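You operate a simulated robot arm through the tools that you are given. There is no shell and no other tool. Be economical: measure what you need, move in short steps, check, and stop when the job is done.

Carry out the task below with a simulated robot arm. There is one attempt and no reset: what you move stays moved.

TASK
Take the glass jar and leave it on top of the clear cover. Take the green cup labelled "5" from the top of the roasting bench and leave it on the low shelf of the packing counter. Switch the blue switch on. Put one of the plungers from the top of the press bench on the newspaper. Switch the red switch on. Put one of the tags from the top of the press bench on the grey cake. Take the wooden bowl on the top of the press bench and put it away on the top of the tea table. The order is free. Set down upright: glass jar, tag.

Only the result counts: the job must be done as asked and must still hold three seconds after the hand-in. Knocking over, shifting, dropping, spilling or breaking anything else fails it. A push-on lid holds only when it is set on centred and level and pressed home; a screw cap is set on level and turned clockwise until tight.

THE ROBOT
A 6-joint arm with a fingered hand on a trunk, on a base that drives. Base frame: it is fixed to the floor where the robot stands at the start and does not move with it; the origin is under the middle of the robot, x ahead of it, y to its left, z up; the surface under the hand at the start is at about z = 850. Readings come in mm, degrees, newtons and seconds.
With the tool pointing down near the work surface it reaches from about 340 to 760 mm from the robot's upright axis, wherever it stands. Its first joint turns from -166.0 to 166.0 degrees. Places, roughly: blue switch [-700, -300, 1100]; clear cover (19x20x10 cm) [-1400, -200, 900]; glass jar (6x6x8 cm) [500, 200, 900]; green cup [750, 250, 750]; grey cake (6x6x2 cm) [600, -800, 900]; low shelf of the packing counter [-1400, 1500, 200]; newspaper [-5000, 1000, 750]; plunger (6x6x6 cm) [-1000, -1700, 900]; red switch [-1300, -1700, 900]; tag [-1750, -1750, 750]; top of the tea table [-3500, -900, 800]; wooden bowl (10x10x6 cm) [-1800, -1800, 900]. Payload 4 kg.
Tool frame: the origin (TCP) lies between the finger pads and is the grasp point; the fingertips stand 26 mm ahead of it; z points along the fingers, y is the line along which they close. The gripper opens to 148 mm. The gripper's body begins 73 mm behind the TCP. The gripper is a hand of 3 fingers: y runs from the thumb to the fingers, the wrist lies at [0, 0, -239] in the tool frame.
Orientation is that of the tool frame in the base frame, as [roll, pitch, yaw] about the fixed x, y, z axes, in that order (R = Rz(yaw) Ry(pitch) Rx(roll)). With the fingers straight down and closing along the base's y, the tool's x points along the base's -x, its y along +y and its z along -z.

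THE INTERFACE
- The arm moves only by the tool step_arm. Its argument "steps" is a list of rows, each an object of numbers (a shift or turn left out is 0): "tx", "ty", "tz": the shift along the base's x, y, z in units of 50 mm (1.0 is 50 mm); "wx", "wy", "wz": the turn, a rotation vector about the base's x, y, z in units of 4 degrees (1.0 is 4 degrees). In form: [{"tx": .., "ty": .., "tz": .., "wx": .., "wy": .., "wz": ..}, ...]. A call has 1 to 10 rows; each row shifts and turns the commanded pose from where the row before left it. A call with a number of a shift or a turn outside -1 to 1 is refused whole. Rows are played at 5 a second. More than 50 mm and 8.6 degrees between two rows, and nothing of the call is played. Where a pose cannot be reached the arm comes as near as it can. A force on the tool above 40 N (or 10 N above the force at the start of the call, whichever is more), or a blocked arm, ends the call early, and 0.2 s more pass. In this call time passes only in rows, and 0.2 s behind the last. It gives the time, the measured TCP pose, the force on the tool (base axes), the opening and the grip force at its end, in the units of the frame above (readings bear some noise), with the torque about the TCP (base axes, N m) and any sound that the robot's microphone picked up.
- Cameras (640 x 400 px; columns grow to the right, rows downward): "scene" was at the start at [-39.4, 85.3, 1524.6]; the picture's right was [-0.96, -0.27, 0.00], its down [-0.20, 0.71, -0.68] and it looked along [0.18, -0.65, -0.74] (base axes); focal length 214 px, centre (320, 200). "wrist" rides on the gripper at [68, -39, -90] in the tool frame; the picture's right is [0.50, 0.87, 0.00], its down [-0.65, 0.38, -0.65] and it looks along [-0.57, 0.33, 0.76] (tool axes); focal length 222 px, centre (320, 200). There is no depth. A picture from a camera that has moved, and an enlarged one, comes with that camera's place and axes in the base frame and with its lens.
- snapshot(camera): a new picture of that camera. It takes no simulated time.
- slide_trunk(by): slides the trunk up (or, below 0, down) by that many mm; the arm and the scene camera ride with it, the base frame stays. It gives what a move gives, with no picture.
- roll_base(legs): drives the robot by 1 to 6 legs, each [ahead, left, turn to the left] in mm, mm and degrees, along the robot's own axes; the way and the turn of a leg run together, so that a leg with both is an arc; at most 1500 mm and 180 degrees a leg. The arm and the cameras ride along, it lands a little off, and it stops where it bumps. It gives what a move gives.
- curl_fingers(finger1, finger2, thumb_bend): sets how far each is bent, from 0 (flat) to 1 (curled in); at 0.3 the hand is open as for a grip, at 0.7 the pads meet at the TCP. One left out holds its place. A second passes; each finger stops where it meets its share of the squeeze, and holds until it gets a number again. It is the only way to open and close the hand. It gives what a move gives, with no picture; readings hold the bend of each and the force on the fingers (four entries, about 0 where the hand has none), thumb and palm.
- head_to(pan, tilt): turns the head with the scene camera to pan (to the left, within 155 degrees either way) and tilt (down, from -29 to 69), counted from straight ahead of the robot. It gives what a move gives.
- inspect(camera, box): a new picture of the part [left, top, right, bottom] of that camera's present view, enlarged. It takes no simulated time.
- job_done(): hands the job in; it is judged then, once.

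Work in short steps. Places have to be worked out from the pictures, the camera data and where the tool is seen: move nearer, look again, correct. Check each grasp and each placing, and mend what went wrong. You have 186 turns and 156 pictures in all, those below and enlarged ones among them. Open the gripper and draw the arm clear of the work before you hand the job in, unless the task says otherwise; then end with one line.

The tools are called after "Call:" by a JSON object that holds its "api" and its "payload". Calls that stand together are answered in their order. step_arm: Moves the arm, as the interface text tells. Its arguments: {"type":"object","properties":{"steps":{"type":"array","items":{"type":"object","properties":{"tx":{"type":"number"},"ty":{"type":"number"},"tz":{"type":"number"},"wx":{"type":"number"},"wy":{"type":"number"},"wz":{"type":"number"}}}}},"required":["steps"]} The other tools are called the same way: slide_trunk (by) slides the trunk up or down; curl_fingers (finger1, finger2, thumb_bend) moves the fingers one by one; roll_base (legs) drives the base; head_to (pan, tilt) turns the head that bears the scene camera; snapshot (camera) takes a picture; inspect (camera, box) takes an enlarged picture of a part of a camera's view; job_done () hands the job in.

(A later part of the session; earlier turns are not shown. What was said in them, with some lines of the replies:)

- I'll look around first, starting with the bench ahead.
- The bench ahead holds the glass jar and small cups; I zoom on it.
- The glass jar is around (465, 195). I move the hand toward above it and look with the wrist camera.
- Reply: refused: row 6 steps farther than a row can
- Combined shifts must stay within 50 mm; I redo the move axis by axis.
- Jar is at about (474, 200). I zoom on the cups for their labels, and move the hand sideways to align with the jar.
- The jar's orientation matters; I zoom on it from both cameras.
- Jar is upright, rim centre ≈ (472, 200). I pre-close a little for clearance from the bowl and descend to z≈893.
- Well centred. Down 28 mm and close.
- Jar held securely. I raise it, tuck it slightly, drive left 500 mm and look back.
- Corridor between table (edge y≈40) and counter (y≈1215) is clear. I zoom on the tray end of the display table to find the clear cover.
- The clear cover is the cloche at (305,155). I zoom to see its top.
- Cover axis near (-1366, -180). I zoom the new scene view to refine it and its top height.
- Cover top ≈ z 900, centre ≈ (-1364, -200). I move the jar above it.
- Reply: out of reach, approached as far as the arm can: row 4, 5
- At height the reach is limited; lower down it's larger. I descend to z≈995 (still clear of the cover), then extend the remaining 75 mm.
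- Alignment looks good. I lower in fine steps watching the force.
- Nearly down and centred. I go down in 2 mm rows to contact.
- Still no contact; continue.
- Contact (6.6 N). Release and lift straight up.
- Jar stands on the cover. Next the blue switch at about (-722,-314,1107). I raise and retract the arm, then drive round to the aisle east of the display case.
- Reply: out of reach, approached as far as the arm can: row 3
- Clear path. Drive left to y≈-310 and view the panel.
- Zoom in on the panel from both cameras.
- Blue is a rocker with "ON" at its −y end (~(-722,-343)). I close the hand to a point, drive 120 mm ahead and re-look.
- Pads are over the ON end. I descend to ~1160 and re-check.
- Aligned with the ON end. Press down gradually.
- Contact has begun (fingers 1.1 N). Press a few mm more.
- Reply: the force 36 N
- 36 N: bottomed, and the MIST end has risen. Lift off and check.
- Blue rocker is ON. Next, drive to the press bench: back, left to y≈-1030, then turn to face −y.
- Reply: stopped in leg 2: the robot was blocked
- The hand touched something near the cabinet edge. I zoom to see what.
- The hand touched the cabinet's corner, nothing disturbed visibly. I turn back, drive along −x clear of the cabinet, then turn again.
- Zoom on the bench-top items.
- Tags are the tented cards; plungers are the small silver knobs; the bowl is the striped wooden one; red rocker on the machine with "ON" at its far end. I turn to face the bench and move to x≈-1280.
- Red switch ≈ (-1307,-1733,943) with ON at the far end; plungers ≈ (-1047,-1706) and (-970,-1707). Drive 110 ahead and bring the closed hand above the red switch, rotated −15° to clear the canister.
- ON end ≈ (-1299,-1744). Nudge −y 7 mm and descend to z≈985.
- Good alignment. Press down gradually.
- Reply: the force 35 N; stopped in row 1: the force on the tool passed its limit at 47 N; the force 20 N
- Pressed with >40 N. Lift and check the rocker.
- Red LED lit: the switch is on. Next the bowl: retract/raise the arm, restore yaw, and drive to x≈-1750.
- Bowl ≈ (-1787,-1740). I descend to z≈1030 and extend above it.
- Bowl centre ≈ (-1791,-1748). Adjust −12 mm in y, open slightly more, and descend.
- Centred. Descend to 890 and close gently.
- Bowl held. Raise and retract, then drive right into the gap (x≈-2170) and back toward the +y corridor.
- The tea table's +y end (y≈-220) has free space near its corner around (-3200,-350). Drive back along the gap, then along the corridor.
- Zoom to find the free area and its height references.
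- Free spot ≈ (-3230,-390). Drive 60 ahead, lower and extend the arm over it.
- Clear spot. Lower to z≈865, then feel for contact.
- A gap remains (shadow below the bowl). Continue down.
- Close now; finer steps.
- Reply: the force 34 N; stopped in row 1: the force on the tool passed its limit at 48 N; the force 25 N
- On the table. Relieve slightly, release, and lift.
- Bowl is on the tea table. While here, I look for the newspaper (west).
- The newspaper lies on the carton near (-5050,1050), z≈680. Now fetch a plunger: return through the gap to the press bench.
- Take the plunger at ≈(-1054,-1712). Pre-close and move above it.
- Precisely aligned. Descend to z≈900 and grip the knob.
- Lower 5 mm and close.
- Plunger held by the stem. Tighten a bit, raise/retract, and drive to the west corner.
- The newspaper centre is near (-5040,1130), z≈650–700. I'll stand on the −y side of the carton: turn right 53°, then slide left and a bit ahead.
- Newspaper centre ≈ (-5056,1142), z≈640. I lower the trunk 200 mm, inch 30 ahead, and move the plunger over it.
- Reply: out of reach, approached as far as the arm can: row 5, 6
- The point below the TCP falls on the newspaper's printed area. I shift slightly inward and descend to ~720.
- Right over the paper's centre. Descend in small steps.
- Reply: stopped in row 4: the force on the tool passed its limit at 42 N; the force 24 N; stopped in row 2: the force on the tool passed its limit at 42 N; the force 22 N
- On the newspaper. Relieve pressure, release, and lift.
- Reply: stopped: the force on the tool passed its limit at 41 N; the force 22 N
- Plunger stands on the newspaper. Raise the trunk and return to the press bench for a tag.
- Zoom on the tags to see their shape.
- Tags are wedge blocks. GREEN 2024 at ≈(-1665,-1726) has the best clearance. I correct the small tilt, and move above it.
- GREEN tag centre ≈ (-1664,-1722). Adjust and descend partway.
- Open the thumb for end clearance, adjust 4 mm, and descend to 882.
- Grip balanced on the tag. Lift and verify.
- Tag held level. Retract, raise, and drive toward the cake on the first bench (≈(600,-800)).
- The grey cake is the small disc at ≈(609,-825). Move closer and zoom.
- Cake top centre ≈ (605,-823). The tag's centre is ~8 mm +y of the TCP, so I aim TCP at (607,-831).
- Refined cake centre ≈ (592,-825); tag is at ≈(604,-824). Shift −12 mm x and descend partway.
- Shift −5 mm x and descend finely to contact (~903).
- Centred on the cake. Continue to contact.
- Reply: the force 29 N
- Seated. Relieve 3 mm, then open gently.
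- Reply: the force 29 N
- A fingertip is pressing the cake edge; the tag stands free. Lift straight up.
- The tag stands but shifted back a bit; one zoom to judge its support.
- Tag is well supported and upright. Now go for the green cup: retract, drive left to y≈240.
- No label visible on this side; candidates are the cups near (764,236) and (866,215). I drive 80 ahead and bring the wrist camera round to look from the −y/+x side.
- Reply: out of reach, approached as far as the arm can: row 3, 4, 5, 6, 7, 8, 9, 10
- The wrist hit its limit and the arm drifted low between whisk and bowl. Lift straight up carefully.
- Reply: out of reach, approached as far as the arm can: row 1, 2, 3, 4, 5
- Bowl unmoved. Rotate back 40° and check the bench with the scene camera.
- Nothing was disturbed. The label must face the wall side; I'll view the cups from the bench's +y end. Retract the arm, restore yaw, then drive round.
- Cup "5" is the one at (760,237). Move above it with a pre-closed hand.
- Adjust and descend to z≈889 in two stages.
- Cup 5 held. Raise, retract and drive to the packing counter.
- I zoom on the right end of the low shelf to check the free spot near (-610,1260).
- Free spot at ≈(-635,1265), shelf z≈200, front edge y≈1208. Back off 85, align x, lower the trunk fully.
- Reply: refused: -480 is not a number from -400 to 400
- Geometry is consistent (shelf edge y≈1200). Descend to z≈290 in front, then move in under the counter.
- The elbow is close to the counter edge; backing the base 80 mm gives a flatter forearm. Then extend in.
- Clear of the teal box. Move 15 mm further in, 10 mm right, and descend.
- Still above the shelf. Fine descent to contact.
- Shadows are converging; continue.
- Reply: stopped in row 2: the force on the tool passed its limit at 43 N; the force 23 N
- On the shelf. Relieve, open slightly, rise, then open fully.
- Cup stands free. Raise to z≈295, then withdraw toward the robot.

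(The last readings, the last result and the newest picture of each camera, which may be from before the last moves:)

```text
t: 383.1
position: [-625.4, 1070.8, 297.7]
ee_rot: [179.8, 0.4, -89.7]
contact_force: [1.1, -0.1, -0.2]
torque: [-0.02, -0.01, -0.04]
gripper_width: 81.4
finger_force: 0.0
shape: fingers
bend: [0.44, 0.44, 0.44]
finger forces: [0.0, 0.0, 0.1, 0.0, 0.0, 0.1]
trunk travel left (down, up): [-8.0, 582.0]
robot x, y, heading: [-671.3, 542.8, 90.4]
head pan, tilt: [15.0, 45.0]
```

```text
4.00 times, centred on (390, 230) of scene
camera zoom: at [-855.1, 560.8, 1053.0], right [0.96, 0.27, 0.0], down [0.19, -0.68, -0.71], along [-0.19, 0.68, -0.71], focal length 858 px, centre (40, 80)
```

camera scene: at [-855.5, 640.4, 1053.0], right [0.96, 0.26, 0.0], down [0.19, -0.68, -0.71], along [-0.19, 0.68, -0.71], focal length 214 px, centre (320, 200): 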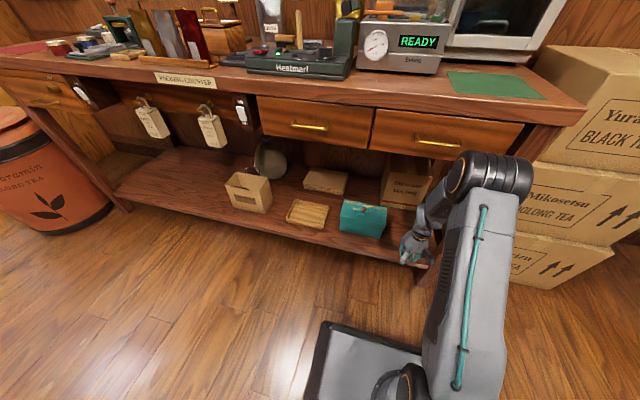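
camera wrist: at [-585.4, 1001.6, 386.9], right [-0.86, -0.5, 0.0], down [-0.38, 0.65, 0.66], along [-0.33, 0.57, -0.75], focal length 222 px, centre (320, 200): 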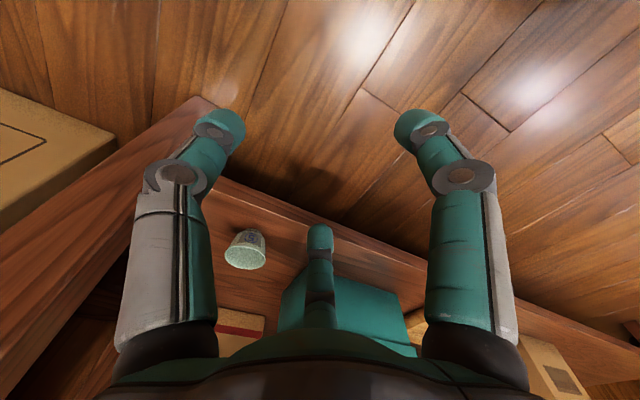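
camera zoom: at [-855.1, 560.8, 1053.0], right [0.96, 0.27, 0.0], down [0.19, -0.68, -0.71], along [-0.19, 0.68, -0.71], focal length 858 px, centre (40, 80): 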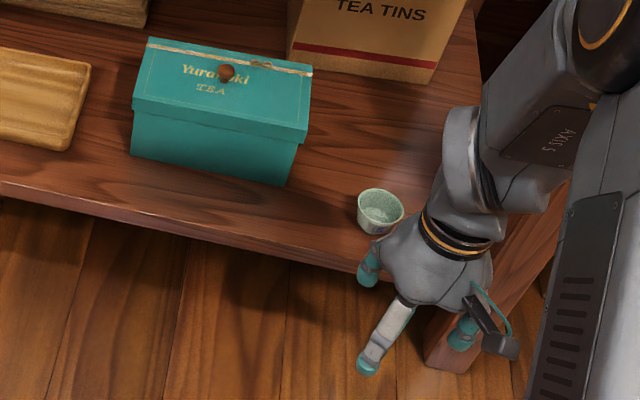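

Cup 5 stands upright on the low shelf. Back away, raise the trunk, and do a final check of the jar and tag.

Call:
{"api": "roll_base", "payload": {"legs": [[-80, 0, 0]]}}

Call:
{"api": "slide_trunk", "payload": {"by": 400}}

Call:
{"api": "head_to", "payload": {"pan": 134, "tilt": 35}}

Call:
{"api": "inspect", "payload": {"camera": "scene", "box": [200, 120, 440, 280]}}

Call:
{"api": "head_to", "payload": {"pan": -135, "tilt": 20}}

Call:
{"api": "inspect", "payload": {"camera": "scene", "box": [240, 150, 400, 250]}}

```text
t: 384.2
position: [-623.8, 990.7, 295.9]
ee_rot: [179.9, 0.2, -89.9]
contact_force: [0.1, -0.7, 0.1]
torque: [-0.02, 0.01, 0.0]
gripper_width: 81.5
finger_force: 0.0
shape: fingers
bend: [0.44, 0.44, 0.44]
finger forces: [0.0, 0.0, 0.0, 0.1, 0.0, 0.0]
trunk travel left (down, up): [-8.0, 582.0]
robot x, y, heading: [-669.6, 464.6, 90.3]
head pan, tilt: [15.0, 45.0]
```

```text
t: 388.0
position: [-624.4, 989.9, 696.9]
ee_rot: [179.9, 0.4, -89.8]
contact_force: [0.3, 0.1, -0.2]
torque: [0.0, -0.05, 0.01]
gripper_width: 81.5
finger_force: 0.0
shape: fingers
bend: [0.44, 0.44, 0.44]
finger forces: [0.1, 0.0, 0.0, 0.1, 0.0, 0.0]
trunk travel left (down, up): [-408.0, 182.0]
robot x, y, heading: [-671.4, 464.2, 90.2]
head pan, tilt: [15.0, 45.0]
```

```text
t: 390.0
position: [-624.4, 990.3, 697.2]
ee_rot: [179.9, 0.4, -89.8]
contact_force: [-0.2, -0.1, -0.1]
torque: [-0.03, -0.01, -0.02]
gripper_width: 81.4
finger_force: 0.0
shape: fingers
bend: [0.44, 0.44, 0.44]
finger forces: [0.0, 0.1, 0.0, 0.0, 0.0, 0.0]
trunk travel left (down, up): [-408.0, 182.0]
robot x, y, heading: [-671.9, 459.8, 90.3]
head pan, tilt: [134.0, 35.0]
```

```text
2.50 times, centred on (320, 200) of scene
camera zoom: at [-896.2, 341.5, 1467.8], right [-0.7, 0.72, 0.0], down [0.41, 0.4, -0.82], along [-0.59, -0.57, -0.57], focal length 536 px, centre (320, 200)
```

zoom: 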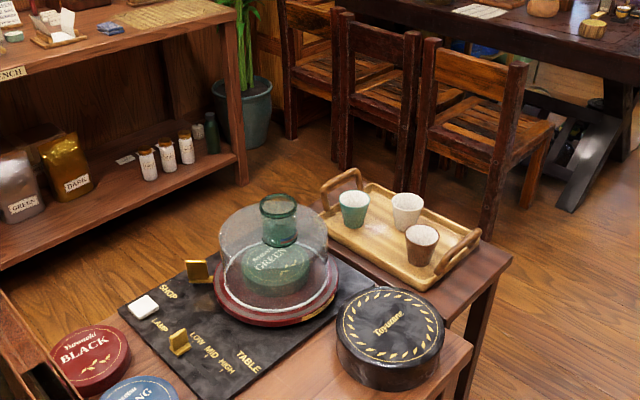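

```text
t: 393.7
position: [-625.2, 990.2, 697.7]
ee_rot: [179.9, 0.3, -89.9]
contact_force: [-0.2, -0.7, -0.1]
torque: [-0.01, -0.03, 0.02]
gripper_width: 81.6
finger_force: 0.1
shape: fingers
bend: [0.44, 0.44, 0.44]
finger forces: [0.0, 0.0, 0.1, 0.1, 0.0, 0.0]
trunk travel left (down, up): [-408.0, 182.0]
robot x, y, heading: [-671.8, 461.5, 90.2]
head pan, tilt: [-135.0, 20.0]
```

```text
4.00 times, centred on (320, 200) of scene
camera zoom: at [-766.9, 337.5, 1491.7], right [-0.7, -0.71, 0.0], down [-0.24, 0.24, -0.94], along [0.67, -0.66, -0.34], focal length 858 px, centre (320, 200)
```

zoom: 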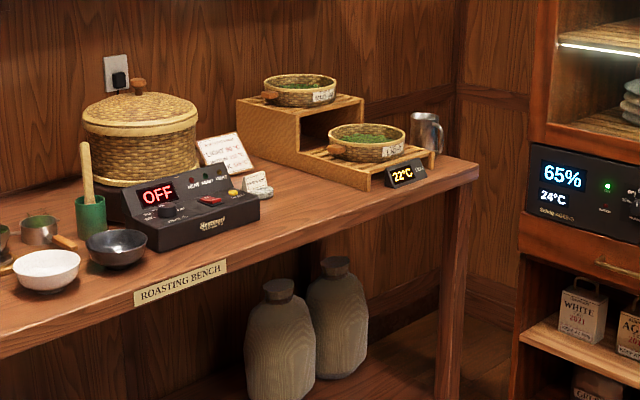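

The jar is on the cover, the bowl is on the tea table and the tag is upright on the cake. The hand is open and clear of everything, so I hand the job in.

Call:
{"api": "job_done", "payload": {}}

```text
The job is handed in.
```

All seven parts of the job are done and handed in: the jar, the cup labelled "5", both switches, the plunger, the tag and the bowl. While driving, the hand touched the corner of the lit cabinet beside the press bench; nothing there visibly moved.
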